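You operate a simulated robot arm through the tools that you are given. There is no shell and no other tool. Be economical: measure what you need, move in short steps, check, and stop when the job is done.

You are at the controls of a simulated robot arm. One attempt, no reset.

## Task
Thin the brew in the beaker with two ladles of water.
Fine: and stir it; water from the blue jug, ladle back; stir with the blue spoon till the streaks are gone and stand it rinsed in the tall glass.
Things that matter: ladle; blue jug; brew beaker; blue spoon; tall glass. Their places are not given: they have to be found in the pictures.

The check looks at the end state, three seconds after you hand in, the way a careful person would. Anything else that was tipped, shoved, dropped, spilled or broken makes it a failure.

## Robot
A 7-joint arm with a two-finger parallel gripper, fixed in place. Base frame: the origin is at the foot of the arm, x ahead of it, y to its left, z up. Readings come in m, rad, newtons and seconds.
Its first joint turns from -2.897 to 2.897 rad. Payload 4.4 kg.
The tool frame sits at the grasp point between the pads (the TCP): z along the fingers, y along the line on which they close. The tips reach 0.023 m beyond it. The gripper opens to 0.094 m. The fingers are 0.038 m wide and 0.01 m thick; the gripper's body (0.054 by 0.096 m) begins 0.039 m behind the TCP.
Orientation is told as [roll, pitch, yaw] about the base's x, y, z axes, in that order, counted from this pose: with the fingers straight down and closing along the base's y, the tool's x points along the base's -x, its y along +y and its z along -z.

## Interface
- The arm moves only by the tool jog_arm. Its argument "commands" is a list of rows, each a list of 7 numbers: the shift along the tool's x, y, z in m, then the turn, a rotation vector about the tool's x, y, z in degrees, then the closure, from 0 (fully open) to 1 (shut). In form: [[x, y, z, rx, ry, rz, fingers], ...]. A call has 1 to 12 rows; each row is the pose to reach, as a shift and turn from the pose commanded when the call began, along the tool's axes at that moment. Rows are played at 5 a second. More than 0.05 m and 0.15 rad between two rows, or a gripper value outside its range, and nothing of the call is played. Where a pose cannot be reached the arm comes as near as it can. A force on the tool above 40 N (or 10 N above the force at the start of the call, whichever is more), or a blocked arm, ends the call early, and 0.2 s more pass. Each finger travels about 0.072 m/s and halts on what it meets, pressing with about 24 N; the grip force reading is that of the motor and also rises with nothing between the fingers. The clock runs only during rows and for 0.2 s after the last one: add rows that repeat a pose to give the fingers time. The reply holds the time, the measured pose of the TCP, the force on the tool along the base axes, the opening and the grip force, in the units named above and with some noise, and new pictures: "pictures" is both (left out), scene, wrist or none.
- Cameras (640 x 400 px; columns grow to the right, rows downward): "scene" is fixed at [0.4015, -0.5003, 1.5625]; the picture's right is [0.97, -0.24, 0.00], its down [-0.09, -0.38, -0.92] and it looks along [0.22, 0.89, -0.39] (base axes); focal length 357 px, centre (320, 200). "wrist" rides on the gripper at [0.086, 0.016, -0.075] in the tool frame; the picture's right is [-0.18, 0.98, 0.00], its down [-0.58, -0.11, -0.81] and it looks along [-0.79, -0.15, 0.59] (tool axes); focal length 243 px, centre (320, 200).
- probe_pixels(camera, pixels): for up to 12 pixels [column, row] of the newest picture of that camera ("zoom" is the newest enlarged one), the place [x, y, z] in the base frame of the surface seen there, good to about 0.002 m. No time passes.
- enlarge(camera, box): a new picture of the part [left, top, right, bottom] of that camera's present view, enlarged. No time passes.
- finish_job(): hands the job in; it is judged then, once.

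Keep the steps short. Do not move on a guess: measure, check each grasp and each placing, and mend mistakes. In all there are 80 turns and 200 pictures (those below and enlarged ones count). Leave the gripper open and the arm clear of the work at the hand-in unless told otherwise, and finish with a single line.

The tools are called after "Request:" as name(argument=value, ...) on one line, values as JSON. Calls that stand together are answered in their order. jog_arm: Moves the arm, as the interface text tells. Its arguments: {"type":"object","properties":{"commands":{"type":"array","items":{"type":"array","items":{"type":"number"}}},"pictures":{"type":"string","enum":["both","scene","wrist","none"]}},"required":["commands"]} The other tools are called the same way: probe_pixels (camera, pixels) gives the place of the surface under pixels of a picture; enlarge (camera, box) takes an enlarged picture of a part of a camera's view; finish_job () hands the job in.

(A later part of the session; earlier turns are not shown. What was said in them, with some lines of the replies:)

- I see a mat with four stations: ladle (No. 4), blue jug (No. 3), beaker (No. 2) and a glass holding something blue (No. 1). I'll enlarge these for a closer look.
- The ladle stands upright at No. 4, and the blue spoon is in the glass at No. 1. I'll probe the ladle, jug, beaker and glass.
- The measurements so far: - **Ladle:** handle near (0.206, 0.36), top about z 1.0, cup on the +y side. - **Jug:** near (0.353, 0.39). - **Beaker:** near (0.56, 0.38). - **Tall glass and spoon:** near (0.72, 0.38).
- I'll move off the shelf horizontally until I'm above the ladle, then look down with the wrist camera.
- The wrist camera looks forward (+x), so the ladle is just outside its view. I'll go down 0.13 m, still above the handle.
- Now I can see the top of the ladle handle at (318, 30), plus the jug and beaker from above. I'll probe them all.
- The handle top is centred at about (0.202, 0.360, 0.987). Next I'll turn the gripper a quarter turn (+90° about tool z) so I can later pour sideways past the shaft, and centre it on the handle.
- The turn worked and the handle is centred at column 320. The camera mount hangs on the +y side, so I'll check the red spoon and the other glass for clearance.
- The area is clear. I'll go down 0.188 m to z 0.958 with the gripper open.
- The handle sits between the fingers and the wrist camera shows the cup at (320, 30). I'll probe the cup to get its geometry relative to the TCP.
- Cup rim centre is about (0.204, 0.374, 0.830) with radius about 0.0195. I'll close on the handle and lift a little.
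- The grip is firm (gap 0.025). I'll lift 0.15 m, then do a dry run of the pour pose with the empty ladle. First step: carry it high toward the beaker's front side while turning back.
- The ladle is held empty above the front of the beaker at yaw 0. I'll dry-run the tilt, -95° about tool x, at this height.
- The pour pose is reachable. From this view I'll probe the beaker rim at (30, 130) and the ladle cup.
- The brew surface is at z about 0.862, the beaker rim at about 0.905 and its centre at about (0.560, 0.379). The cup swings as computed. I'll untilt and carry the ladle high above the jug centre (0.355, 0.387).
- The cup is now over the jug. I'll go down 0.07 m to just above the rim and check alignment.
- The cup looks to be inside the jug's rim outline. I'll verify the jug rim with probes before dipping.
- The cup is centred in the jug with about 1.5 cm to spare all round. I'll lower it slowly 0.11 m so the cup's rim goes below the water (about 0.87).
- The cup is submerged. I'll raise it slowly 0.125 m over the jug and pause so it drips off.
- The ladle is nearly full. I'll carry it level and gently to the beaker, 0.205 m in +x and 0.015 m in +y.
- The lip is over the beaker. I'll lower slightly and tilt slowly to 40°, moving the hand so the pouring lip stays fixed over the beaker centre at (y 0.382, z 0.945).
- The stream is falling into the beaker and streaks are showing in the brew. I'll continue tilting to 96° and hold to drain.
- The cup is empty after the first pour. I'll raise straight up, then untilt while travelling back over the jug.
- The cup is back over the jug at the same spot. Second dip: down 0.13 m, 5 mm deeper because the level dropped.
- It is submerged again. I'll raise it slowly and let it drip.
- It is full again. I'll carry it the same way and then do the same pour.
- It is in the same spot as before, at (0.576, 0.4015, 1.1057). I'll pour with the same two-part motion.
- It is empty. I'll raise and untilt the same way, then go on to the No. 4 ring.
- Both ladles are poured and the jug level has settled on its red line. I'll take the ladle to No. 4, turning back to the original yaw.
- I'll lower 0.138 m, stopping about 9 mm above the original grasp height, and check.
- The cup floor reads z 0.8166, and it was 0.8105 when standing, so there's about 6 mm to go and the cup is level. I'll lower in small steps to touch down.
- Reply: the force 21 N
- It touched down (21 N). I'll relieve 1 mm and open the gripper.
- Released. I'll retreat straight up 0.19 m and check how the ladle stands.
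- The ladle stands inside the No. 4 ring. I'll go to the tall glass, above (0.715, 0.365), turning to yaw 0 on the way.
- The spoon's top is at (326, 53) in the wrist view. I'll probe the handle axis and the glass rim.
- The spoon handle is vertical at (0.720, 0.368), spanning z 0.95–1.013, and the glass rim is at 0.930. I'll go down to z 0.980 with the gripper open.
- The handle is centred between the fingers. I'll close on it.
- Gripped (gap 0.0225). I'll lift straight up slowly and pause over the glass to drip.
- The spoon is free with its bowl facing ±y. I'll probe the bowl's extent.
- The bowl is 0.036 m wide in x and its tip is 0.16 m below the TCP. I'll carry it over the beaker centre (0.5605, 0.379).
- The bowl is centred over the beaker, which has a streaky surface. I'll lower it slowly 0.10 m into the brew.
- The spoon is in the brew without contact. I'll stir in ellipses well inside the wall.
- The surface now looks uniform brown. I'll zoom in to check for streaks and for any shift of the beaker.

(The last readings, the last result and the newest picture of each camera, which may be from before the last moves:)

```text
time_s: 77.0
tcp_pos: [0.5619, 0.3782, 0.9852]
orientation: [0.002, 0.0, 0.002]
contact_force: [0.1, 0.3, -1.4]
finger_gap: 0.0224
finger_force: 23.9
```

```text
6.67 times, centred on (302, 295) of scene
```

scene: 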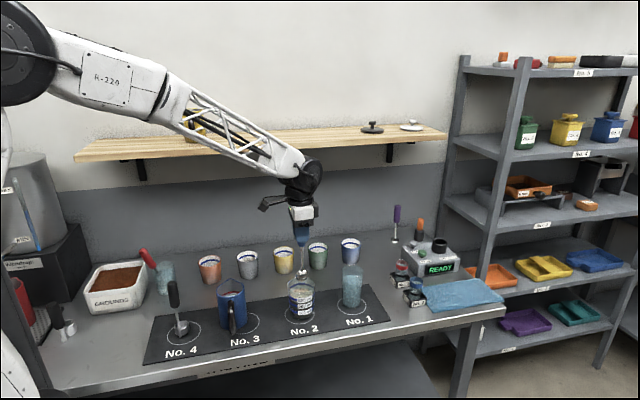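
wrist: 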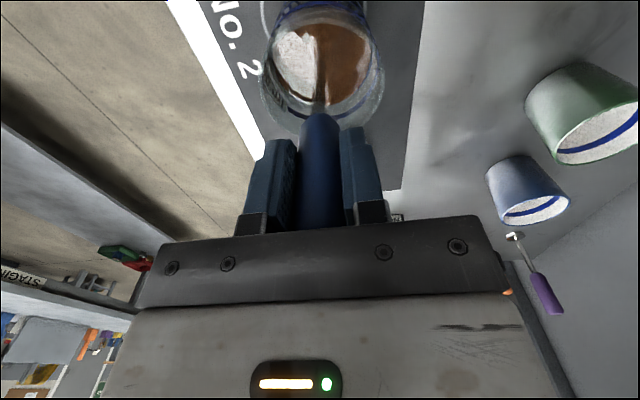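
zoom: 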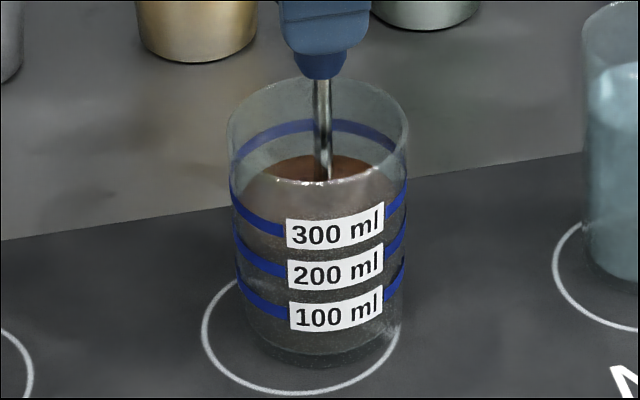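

The streaks look gone. To be sure, I'll do one more gentle stir with a smaller ellipse.

Request:
jog_arm(commands=[[0.003, 0, 0, 0, 0, 0, 1], [0.002, 0.012, 0, 0, 0, 0, 1], [-0.004, 0.012, 0, 0, 0, 0, 1], [-0.006, 0, 0, 0, 0, 0, 1], [-0.004, -0.012, 0, 0, 0, 0, 1], [0.002, -0.012, 0, 0, 0, 0, 1], [0.003, 0, 0, 0, 0, 0, 1], [0.002, 0.012, 0, 0, 0, 0, 1], [-0.004, 0.012, 0, 0, 0, 0, 1], [-0.006, 0, 0, 0, 0, 0, 1], [-0.004, -0.012, 0, 0, 0, 0, 1], [-0.001, 0, 0, 0, 0, 0, 1]], pictures="none")

Request:
enlarge(camera="wrist", box=[250, 0, 390, 110])

Request:
enlarge(camera="scene", box=[275, 265, 330, 325])

```text
time_s: 79.6
tcp_pos: [0.5624, 0.3781, 0.9864]
orientation: [0.001, 0.0, 0.0]
contact_force: [0.9, -0.2, -1.8]
finger_gap: 0.0223
finger_force: 24.3
```

```text
3.64 times, centred on (320, 55) of wrist
```

zoom: 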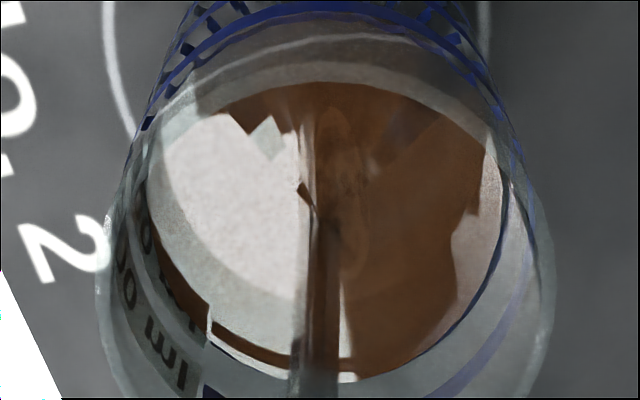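

```text
6.67 times, centred on (302, 295) of scene
```

zoom: 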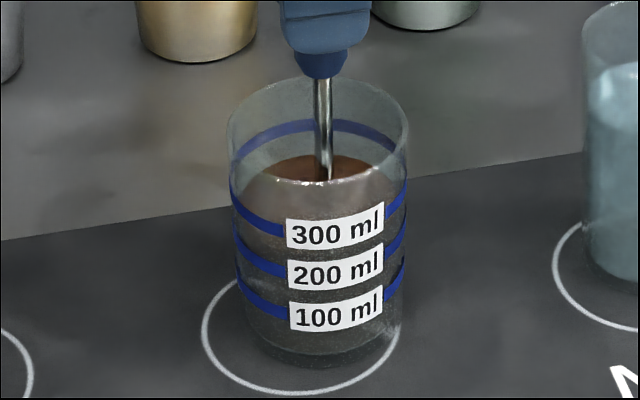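

It's uniform; the white patch is a light reflection that isn't moving. I'll lift slowly and let the spoon drip over the beaker.

Request:
jog_arm(commands=[[0, 0, -0.01, 0, 0, 0, 1], [0, 0, -0.02, 0, 0, 0, 1], [0, 0, -0.03, 0, 0, 0, 1], [0, 0, -0.042, 0, 0, 0, 1], [0, 0, -0.055, 0, 0, 0, 1], [0, 0, -0.068, 0, 0, 0, 1], [0, 0, -0.08, 0, 0, 0, 1], [0, 0, -0.09, 0, 0, 0, 1], [0, 0, -0.09, 0, 0, 0, 1], [0, 0, -0.09, 0, 0, 0, 1], [0, 0, -0.09, 0, 0, 0, 1], [0, 0, -0.09, 0, 0, 0, 1]], pictures="none")

Request:
jog_arm(commands=[[0, 0, 0, 0, 0, 0, 1], [0, 0, 0, 0, 0, 0, 1], [0, 0, 0, 0, 0, 0, 1], [0, 0, 0, 0, 0, 0, 1], [0, 0, 0, 0, 0, 0, 1], [0, 0, 0, 0, 0, 0, 1], [0, 0, -0.02, 0, 0, 0, 1], [0, 0, -0.045, 0, 0, 0, 1], [0, 0, -0.07, 0, 0, 0, 1], [0, 0, -0.071, 0, 0, 0, 1], [0, 0, -0.071, 0, 0, 0, 1], [0, 0, -0.071, 0, 0, 0, 1]])

Request:
enlarge(camera="scene", box=[260, 200, 380, 330])

```text
time_s: 82.2
tcp_pos: [0.5614, 0.3777, 1.078]
orientation: [-0.003, 0.0, 0.0]
contact_force: [0.0, -0.3, -1.2]
finger_gap: 0.0226
finger_force: 24.2
```

```text
time_s: 84.8
tcp_pos: [0.5611, 0.3773, 1.1469]
orientation: [-0.002, 0.001, -0.002]
contact_force: [-0.2, 0.5, -0.7]
finger_gap: 0.0223
finger_force: 24.1
```

scene: 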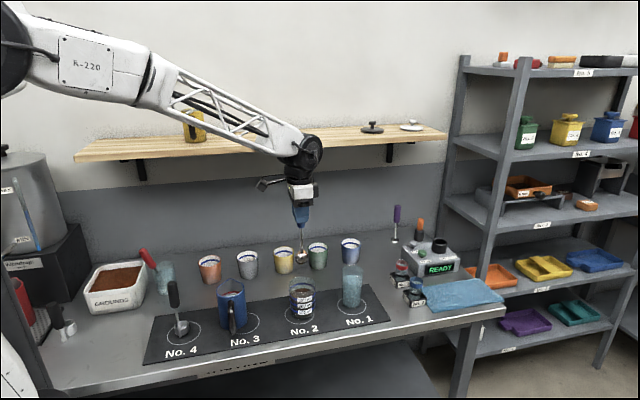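
wrist: 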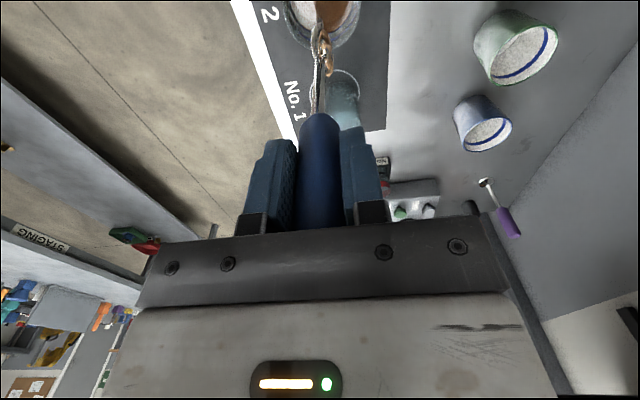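

```text
3.08 times, centred on (320, 265) of scene
```

zoom: 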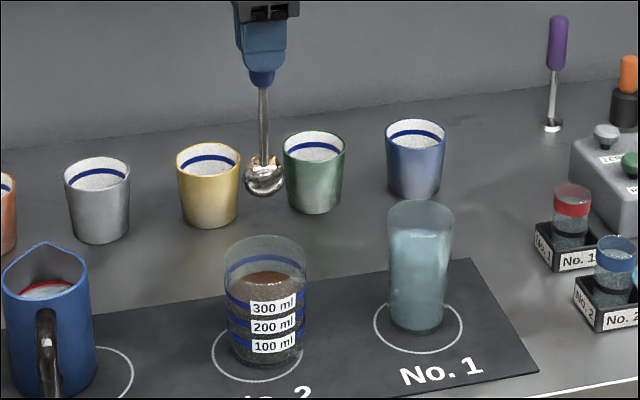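

The spoon's bowl is brown and not dripping. The tall glass rim centre works out to (0.725, 0.386). I'll carry the spoon there, level.

Request:
jog_arm(commands=[[-0.015, 0.001, 0, 0, 0, 0, 1], [-0.04, 0.002, 0, 0, 0, 0, 1], [-0.07, 0.003, 0, 0, 0, 0, 1], [-0.1, 0.004, 0, 0, 0, 0, 1], [-0.13, 0.005, 0, 0, 0, 0, 1], [-0.152, 0.0055, 0, 0, 0, 0, 1], [-0.162, 0.006, 0, 0, 0, 0, 1], [-0.162, 0.006, 0, 0, 0, 0, 1], [-0.162, 0.006, 0.02, 0, 0, 0, 1], [-0.162, 0.006, 0.04, 0, 0, 0, 1], [-0.162, 0.006, 0.04, 0, 0, 0, 1]])

Request:
enlarge(camera="scene", box=[310, 220, 400, 320])

Request:
enlarge(camera="wrist", box=[250, 0, 390, 110])

```text
time_s: 87.2
tcp_pos: [0.7222, 0.3846, 1.1053]
orientation: [-0.002, 0.0, -0.001]
contact_force: [0.7, -0.2, -0.3]
finger_gap: 0.0223
finger_force: 24.0
```

scene: 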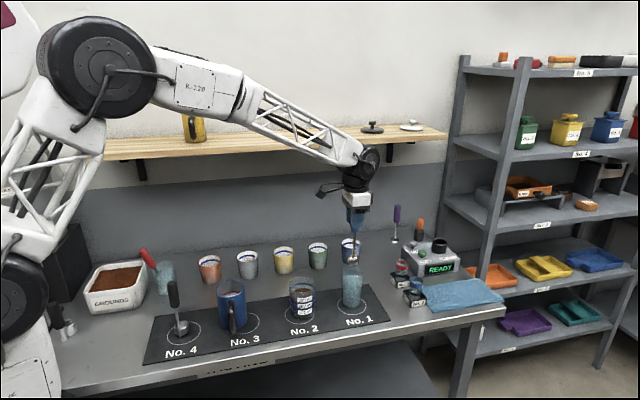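
wrist: 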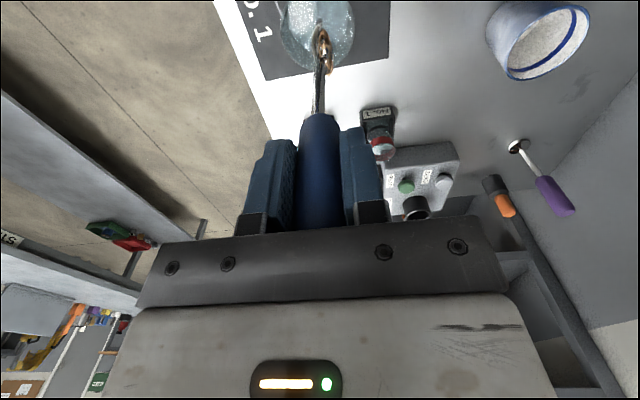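

```text
4.00 times, centred on (355, 270) of scene
```

zoom: 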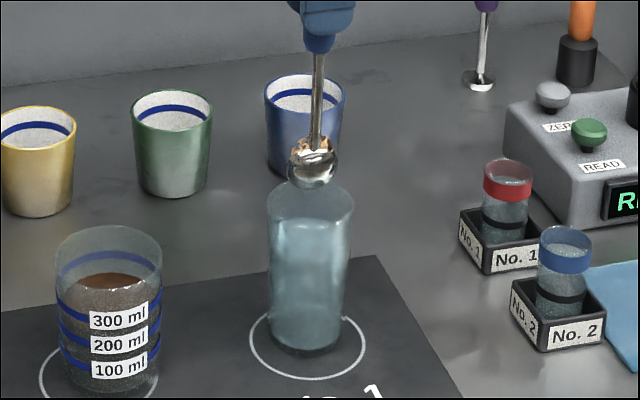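

```text
3.64 times, centred on (320, 55) of wrist
```

zoom: 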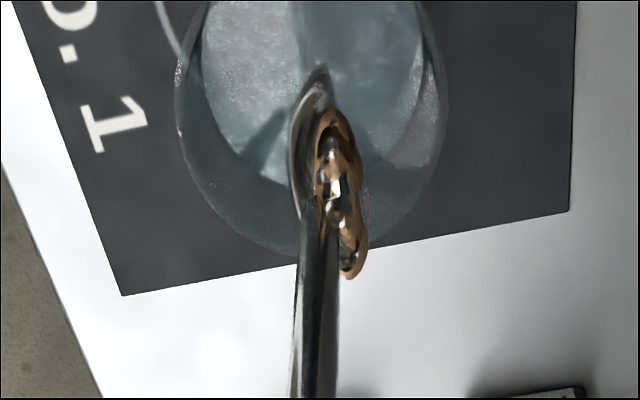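

The glass centre estimate from this view is (0.722, 0.384), exactly under the spoon. I'll lower slowly into the water.

Request:
jog_arm(commands=[[0, 0, 0.015, 0, 0, 0, 1], [0, 0, 0.03, 0, 0, 0, 1], [0, 0, 0.045, 0, 0, 0, 1], [0, 0, 0.058, 0, 0, 0, 1], [0, 0, 0.07, 0, 0, 0, 1], [0, 0, 0.08, 0, 0, 0, 1], [0, 0, 0.09, 0, 0, 0, 1], [0, 0, 0.1, 0, 0, 0, 1], [0, 0, 0.11, 0, 0, 0, 1], [0, 0, 0.117, 0, 0, 0, 1], [0, 0, 0.117, 0, 0, 0, 1]])

Request:
enlarge(camera="scene", box=[310, 220, 400, 320])

```text
time_s: 89.6
tcp_pos: [0.7238, 0.383, 0.9897]
orientation: [-0.002, -0.001, 0.0]
contact_force: [-0.3, 0.0, -0.4]
finger_gap: 0.0226
finger_force: 24.0
```

scene: 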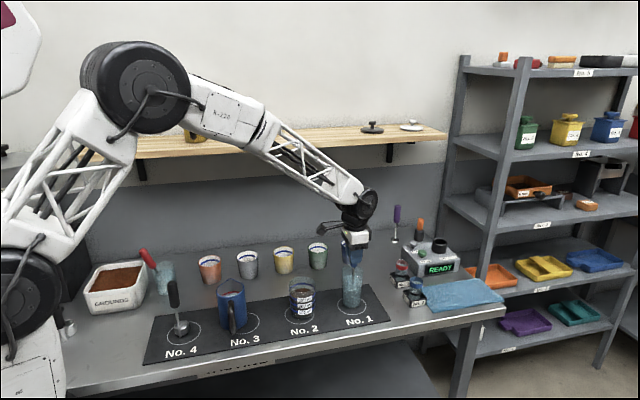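
wrist: 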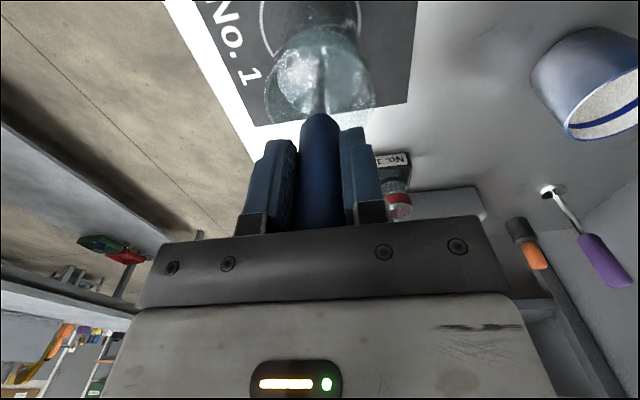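

```text
4.00 times, centred on (355, 270) of scene
```

zoom: 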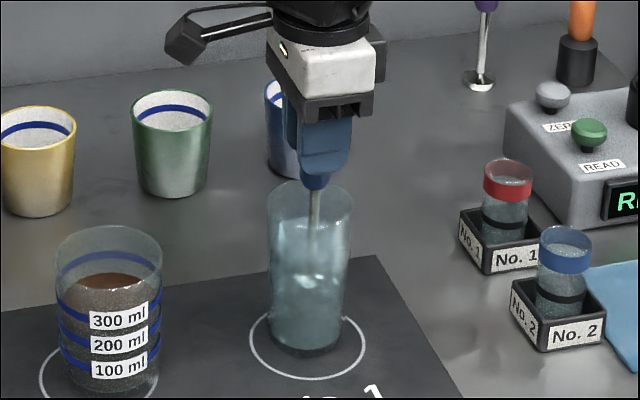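

The spoon is in the water with no contact. I'll rinse it with small swirls and some up-and-down motion under water.

Request:
jog_arm(commands=[[0.003, 0, 0, 0, 0, 0, 1], [0.002, 0.008, 0, 0, 0, 0, 1], [-0.002, 0.008, -0.008, 0, 0, 0, 1], [-0.003, 0, -0.015, 0, 0, 0, 1], [-0.002, -0.008, -0.015, 0, 0, 0, 1], [0.002, -0.008, -0.008, 0, 0, 0, 1], [0.003, 0, 0, 0, 0, 0, 1], [0.002, 0.008, 0, 0, 0, 0, 1], [-0.002, 0.008, -0.008, 0, 0, 0, 1], [-0.003, 0, -0.015, 0, 0, 0, 1], [-0.002, -0.008, -0.008, 0, 0, 0, 1], [0, 0, 0, 0, 0, 0, 1]], pictures="none")

Request:
jog_arm(commands=[[0, -0.008, 0, 0, 0, 0, 1], [0, 0.008, 0, 0, 0, 0, 1], [0, -0.008, 0, 0, 0, 0, 1], [0, 0.008, 0, 0, 0, 0, 1], [0, 0, 0, 0, 0, 0, 1], [0, 0, -0.02, 0, 0, 0, 1], [0, 0, -0.045, 0, 0, 0, 1], [0, 0, -0.07, 0, 0, 0, 1], [0, 0, -0.09, 0, 0, 0, 1], [0, 0, -0.11, 0, 0, 0, 1], [0, 0, -0.115, 0, 0, 0, 1], [0, 0, -0.115, 0, 0, 0, 1]])

Request:
enlarge(camera="wrist", box=[250, 0, 390, 110])

Request:
enlarge(camera="scene", box=[310, 220, 400, 320])

```text
time_s: 92.2
tcp_pos: [0.7239, 0.3846, 0.9882]
orientation: [-0.001, 0.001, -0.004]
contact_force: [0.5, 0.4, -1.1]
finger_gap: 0.0222
finger_force: 24.6
```

```text
time_s: 94.8
tcp_pos: [0.7239, 0.3841, 1.1066]
orientation: [-0.002, 0.0, 0.0]
contact_force: [-0.7, 0.2, -0.1]
finger_gap: 0.0224
finger_force: 24.2
```

scene: 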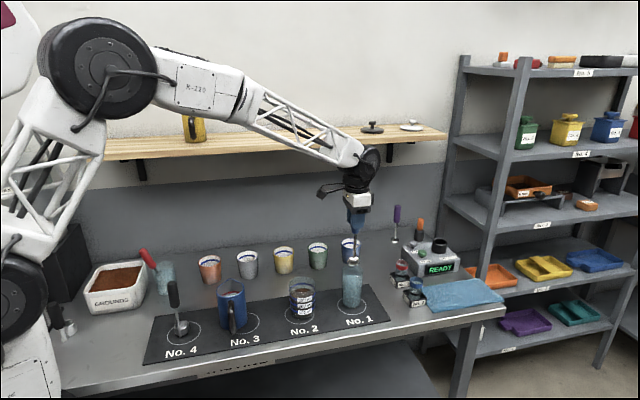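
wrist: 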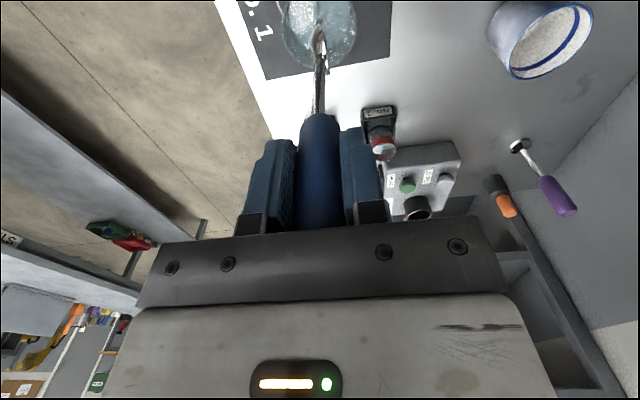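

```text
3.64 times, centred on (320, 55) of wrist
```

zoom: 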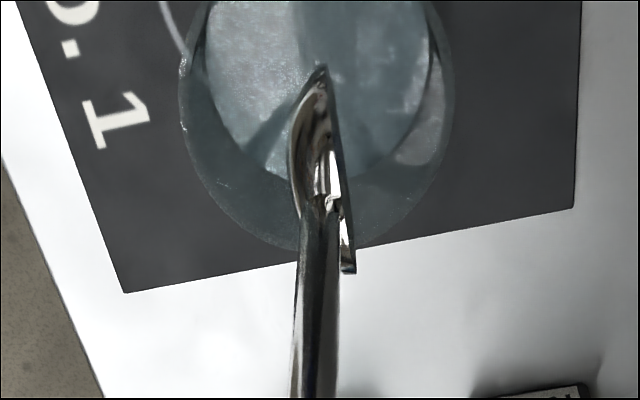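

```text
4.00 times, centred on (355, 270) of scene
```

zoom: 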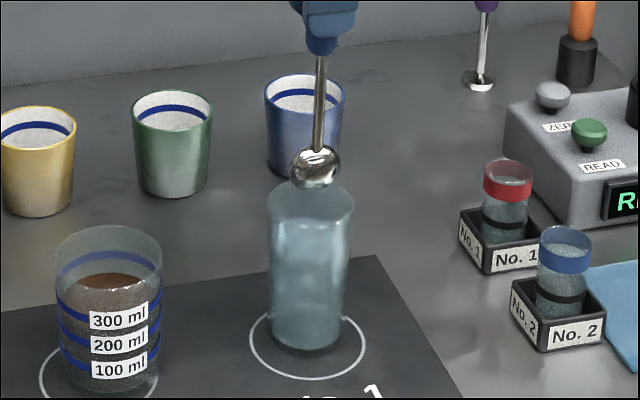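

The spoon is rinsed clean and there's no brown left on the bowl. I'll lower it back in, shifting inside the glass to the spot where it stood before (0.720, 0.3685).

Request:
jog_arm(commands=[[0, 0, 0.02, 0, 0, 0, 1], [0, 0, 0.04, 0, 0, 0, 1], [0, 0, 0.06, 0, 0, 0, 1], [0.001, -0.004, 0.075, 0, 0, 0, 1], [0.002, -0.008, 0.088, 0, 0, 0, 1], [0.003, -0.012, 0.1, 0, 0, 0, 1], [0.003, -0.015, 0.11, 0, 0, 0, 1], [0.003, -0.017, 0.118, 0, 0, 0, 1], [0.003, -0.017, 0.121, 0, 0, 0, 1], [0.003, -0.017, 0.1225, 0, 0, 0, 1], [0.003, -0.017, 0.1225, 0, 0, 0, 1]])

Request:
enlarge(camera="scene", box=[310, 220, 400, 320])

```text
time_s: 97.2
tcp_pos: [0.7194, 0.367, 0.982]
orientation: [-0.002, 0.0, 0.001]
contact_force: [0.1, 0.9, -0.3]
finger_gap: 0.0223
finger_force: 23.8
```

scene: 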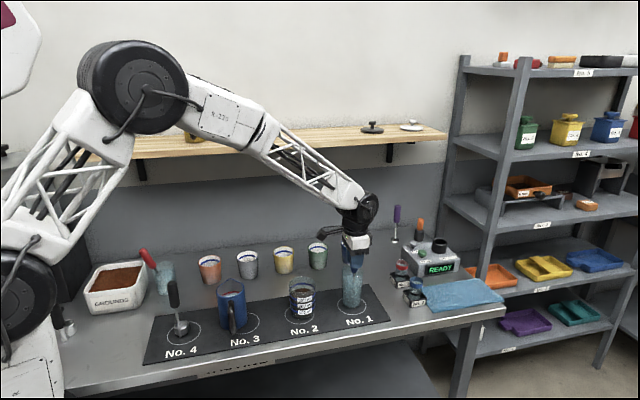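
wrist: 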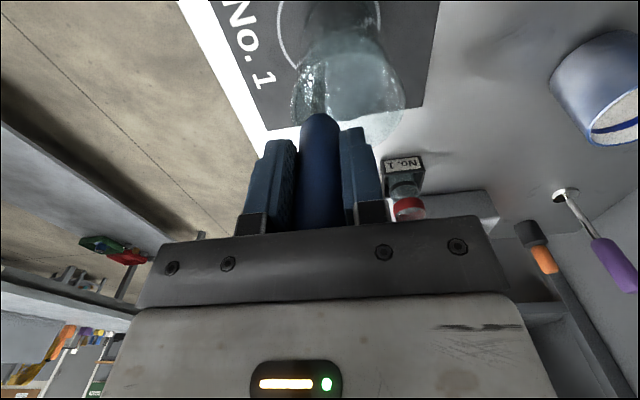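

```text
4.00 times, centred on (355, 270) of scene
```

zoom: 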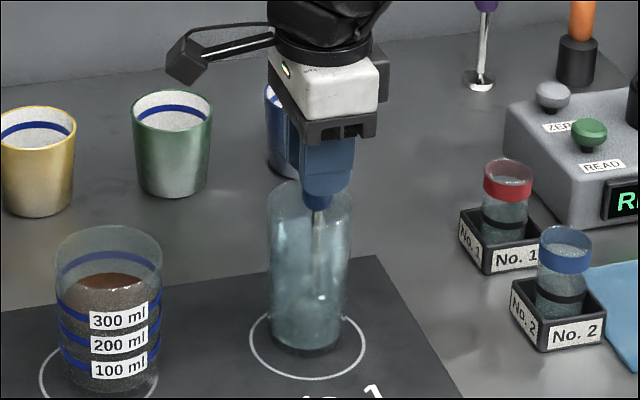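

The pose matches the original grasp to about 1–2 mm and there's no contact yet. I'll lower the last few mm with force watching.

Request:
jog_arm(commands=[[0, 0, 0.001, 0, 0, 0, 1], [0, 0, 0.002, 0, 0, 0, 1], [0, 0, 0.003, 0, 0, 0, 1], [0, 0, 0.003, 0, 0, 0, 1]], pictures="none")

```text
time_s: 98.2
tcp_pos: [0.7203, 0.3673, 0.9799]
orientation: [-0.001, -0.001, 0.0]
contact_force: [-1.4, 0.8, 12.2]
finger_gap: 0.0225
finger_force: 24.1
```

It's touching the glass floor (12 N). I'll relieve slightly and open slowly.

Request:
jog_arm(commands=[[0, 0, -0.001, 0, 0, 0, 1], [0, 0, -0.001, 0, 0, 0, 0.7], [0, 0, -0.001, 0, 0, 0, 0.6], [0, 0, -0.001, 0, 0, 0, 0.5], [0, 0, -0.001, 0, 0, 0, 0.3], [0, 0, -0.001, 0, 0, 0, 0.1], [0, 0, -0.001, 0, 0, 0, 0], [0, 0, -0.001, 0, 0, 0, 0]])

```text
time_s: 100.0
tcp_pos: [0.7194, 0.3677, 0.9797]
orientation: [-0.002, 0.001, 0.001]
contact_force: [-0.1, 0.0, -0.3]
finger_gap: 0.0939
finger_force: 0.2
```

scene: 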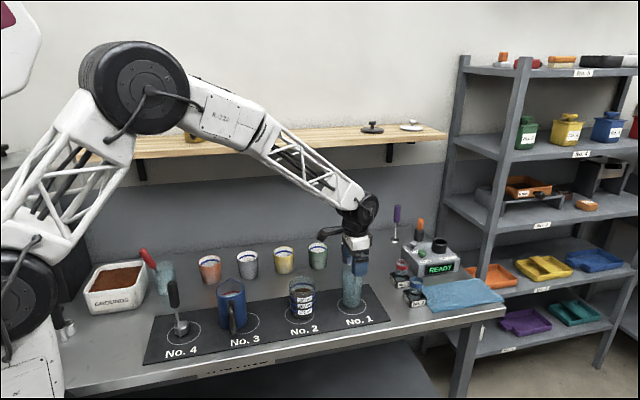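
wrist: 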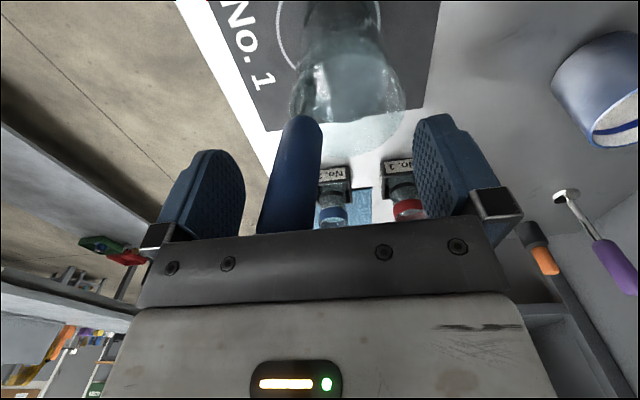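

Released. The spoon leans slightly on the rim and stands clear of both fingers. I'll retreat straight up.

Request:
jog_arm(commands=[[0, 0, -0.02, 0, 0, 0, 0], [0, 0, -0.045, 0, 0, 0, 0], [0, 0, -0.08, 0, 0, 0, 0], [0, 0, -0.12, 0, 0, 0, 0], [0, 0, -0.165, 0, 0, 0, 0], [0.04, 0, -0.19, 0, 0, 0, 0], [0.085, 0, -0.2, 0, 0, 0, 0], [0.13, 0, -0.21, 0, 0, 0, 0], [0.17, 0, -0.22, 0, 0, 0, 0], [0.21, 0, -0.22, 0, 0, 0, 0]])

Request:
enlarge(camera="scene", box=[310, 220, 400, 320])

Request:
enlarge(camera="scene", box=[140, 230, 400, 370])

```text
time_s: 102.2
tcp_pos: [0.5097, 0.369, 1.2018]
orientation: [-0.001, 0.002, 0.0]
contact_force: [-0.3, -0.4, 0.1]
finger_gap: 0.0941
finger_force: 0.2
```

scene: 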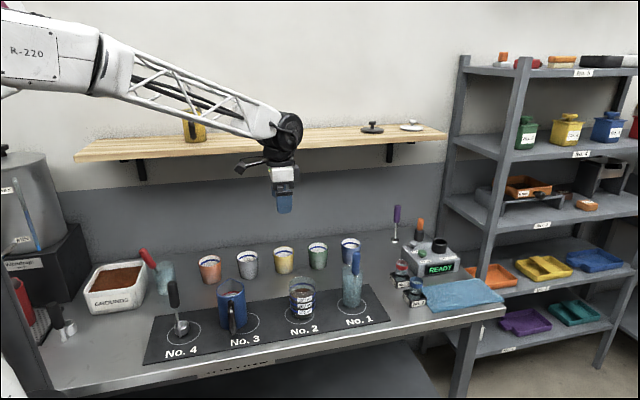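
wrist: 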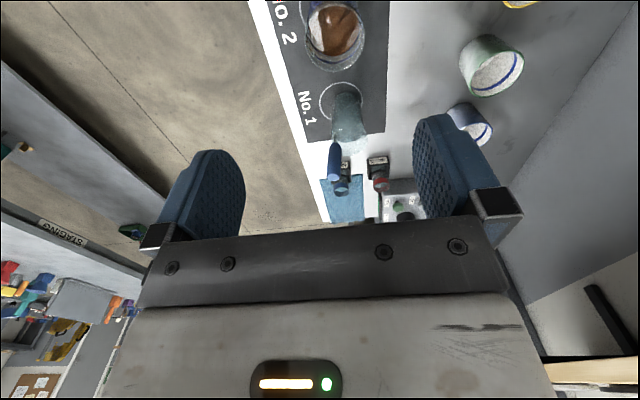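

```text
4.00 times, centred on (355, 270) of scene
```

zoom: 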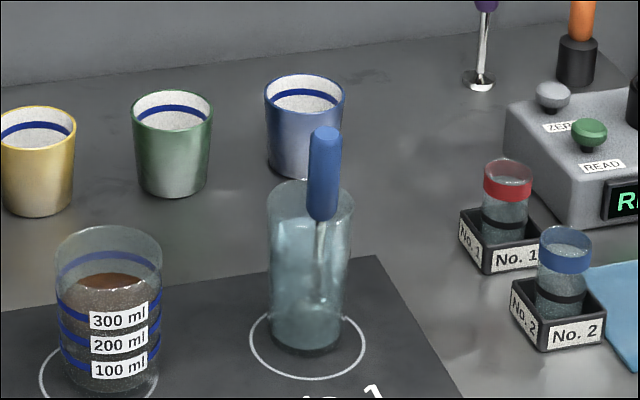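

```text
2.46 times, centred on (270, 300) of scene
```

zoom: 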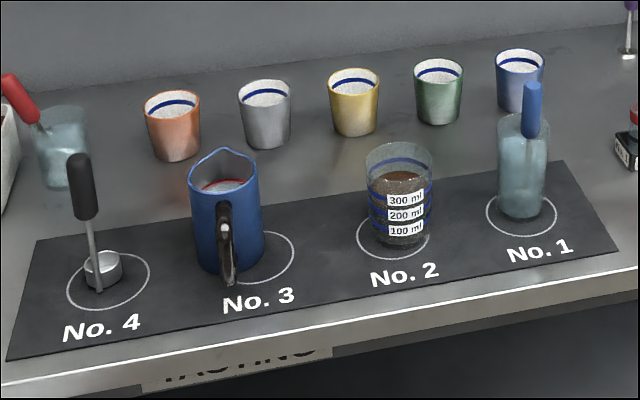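

Everything stands in place: the ladle at No. 4, the jug level at its mark, the brew uniform and the rinsed spoon in the tall glass. I see no spills, the gripper is open and the arm is clear. Handing in.

Request:
finish_job()

```text
The job is handed in.
```

Job handed in: I poured two ladles of water from the blue jug into the brew, stirred it until no streaks showed, returned the ladle to No. 4 and stood the rinsed blue spoon in the tall glass; stirring nudged the beaker about 2–3 mm.
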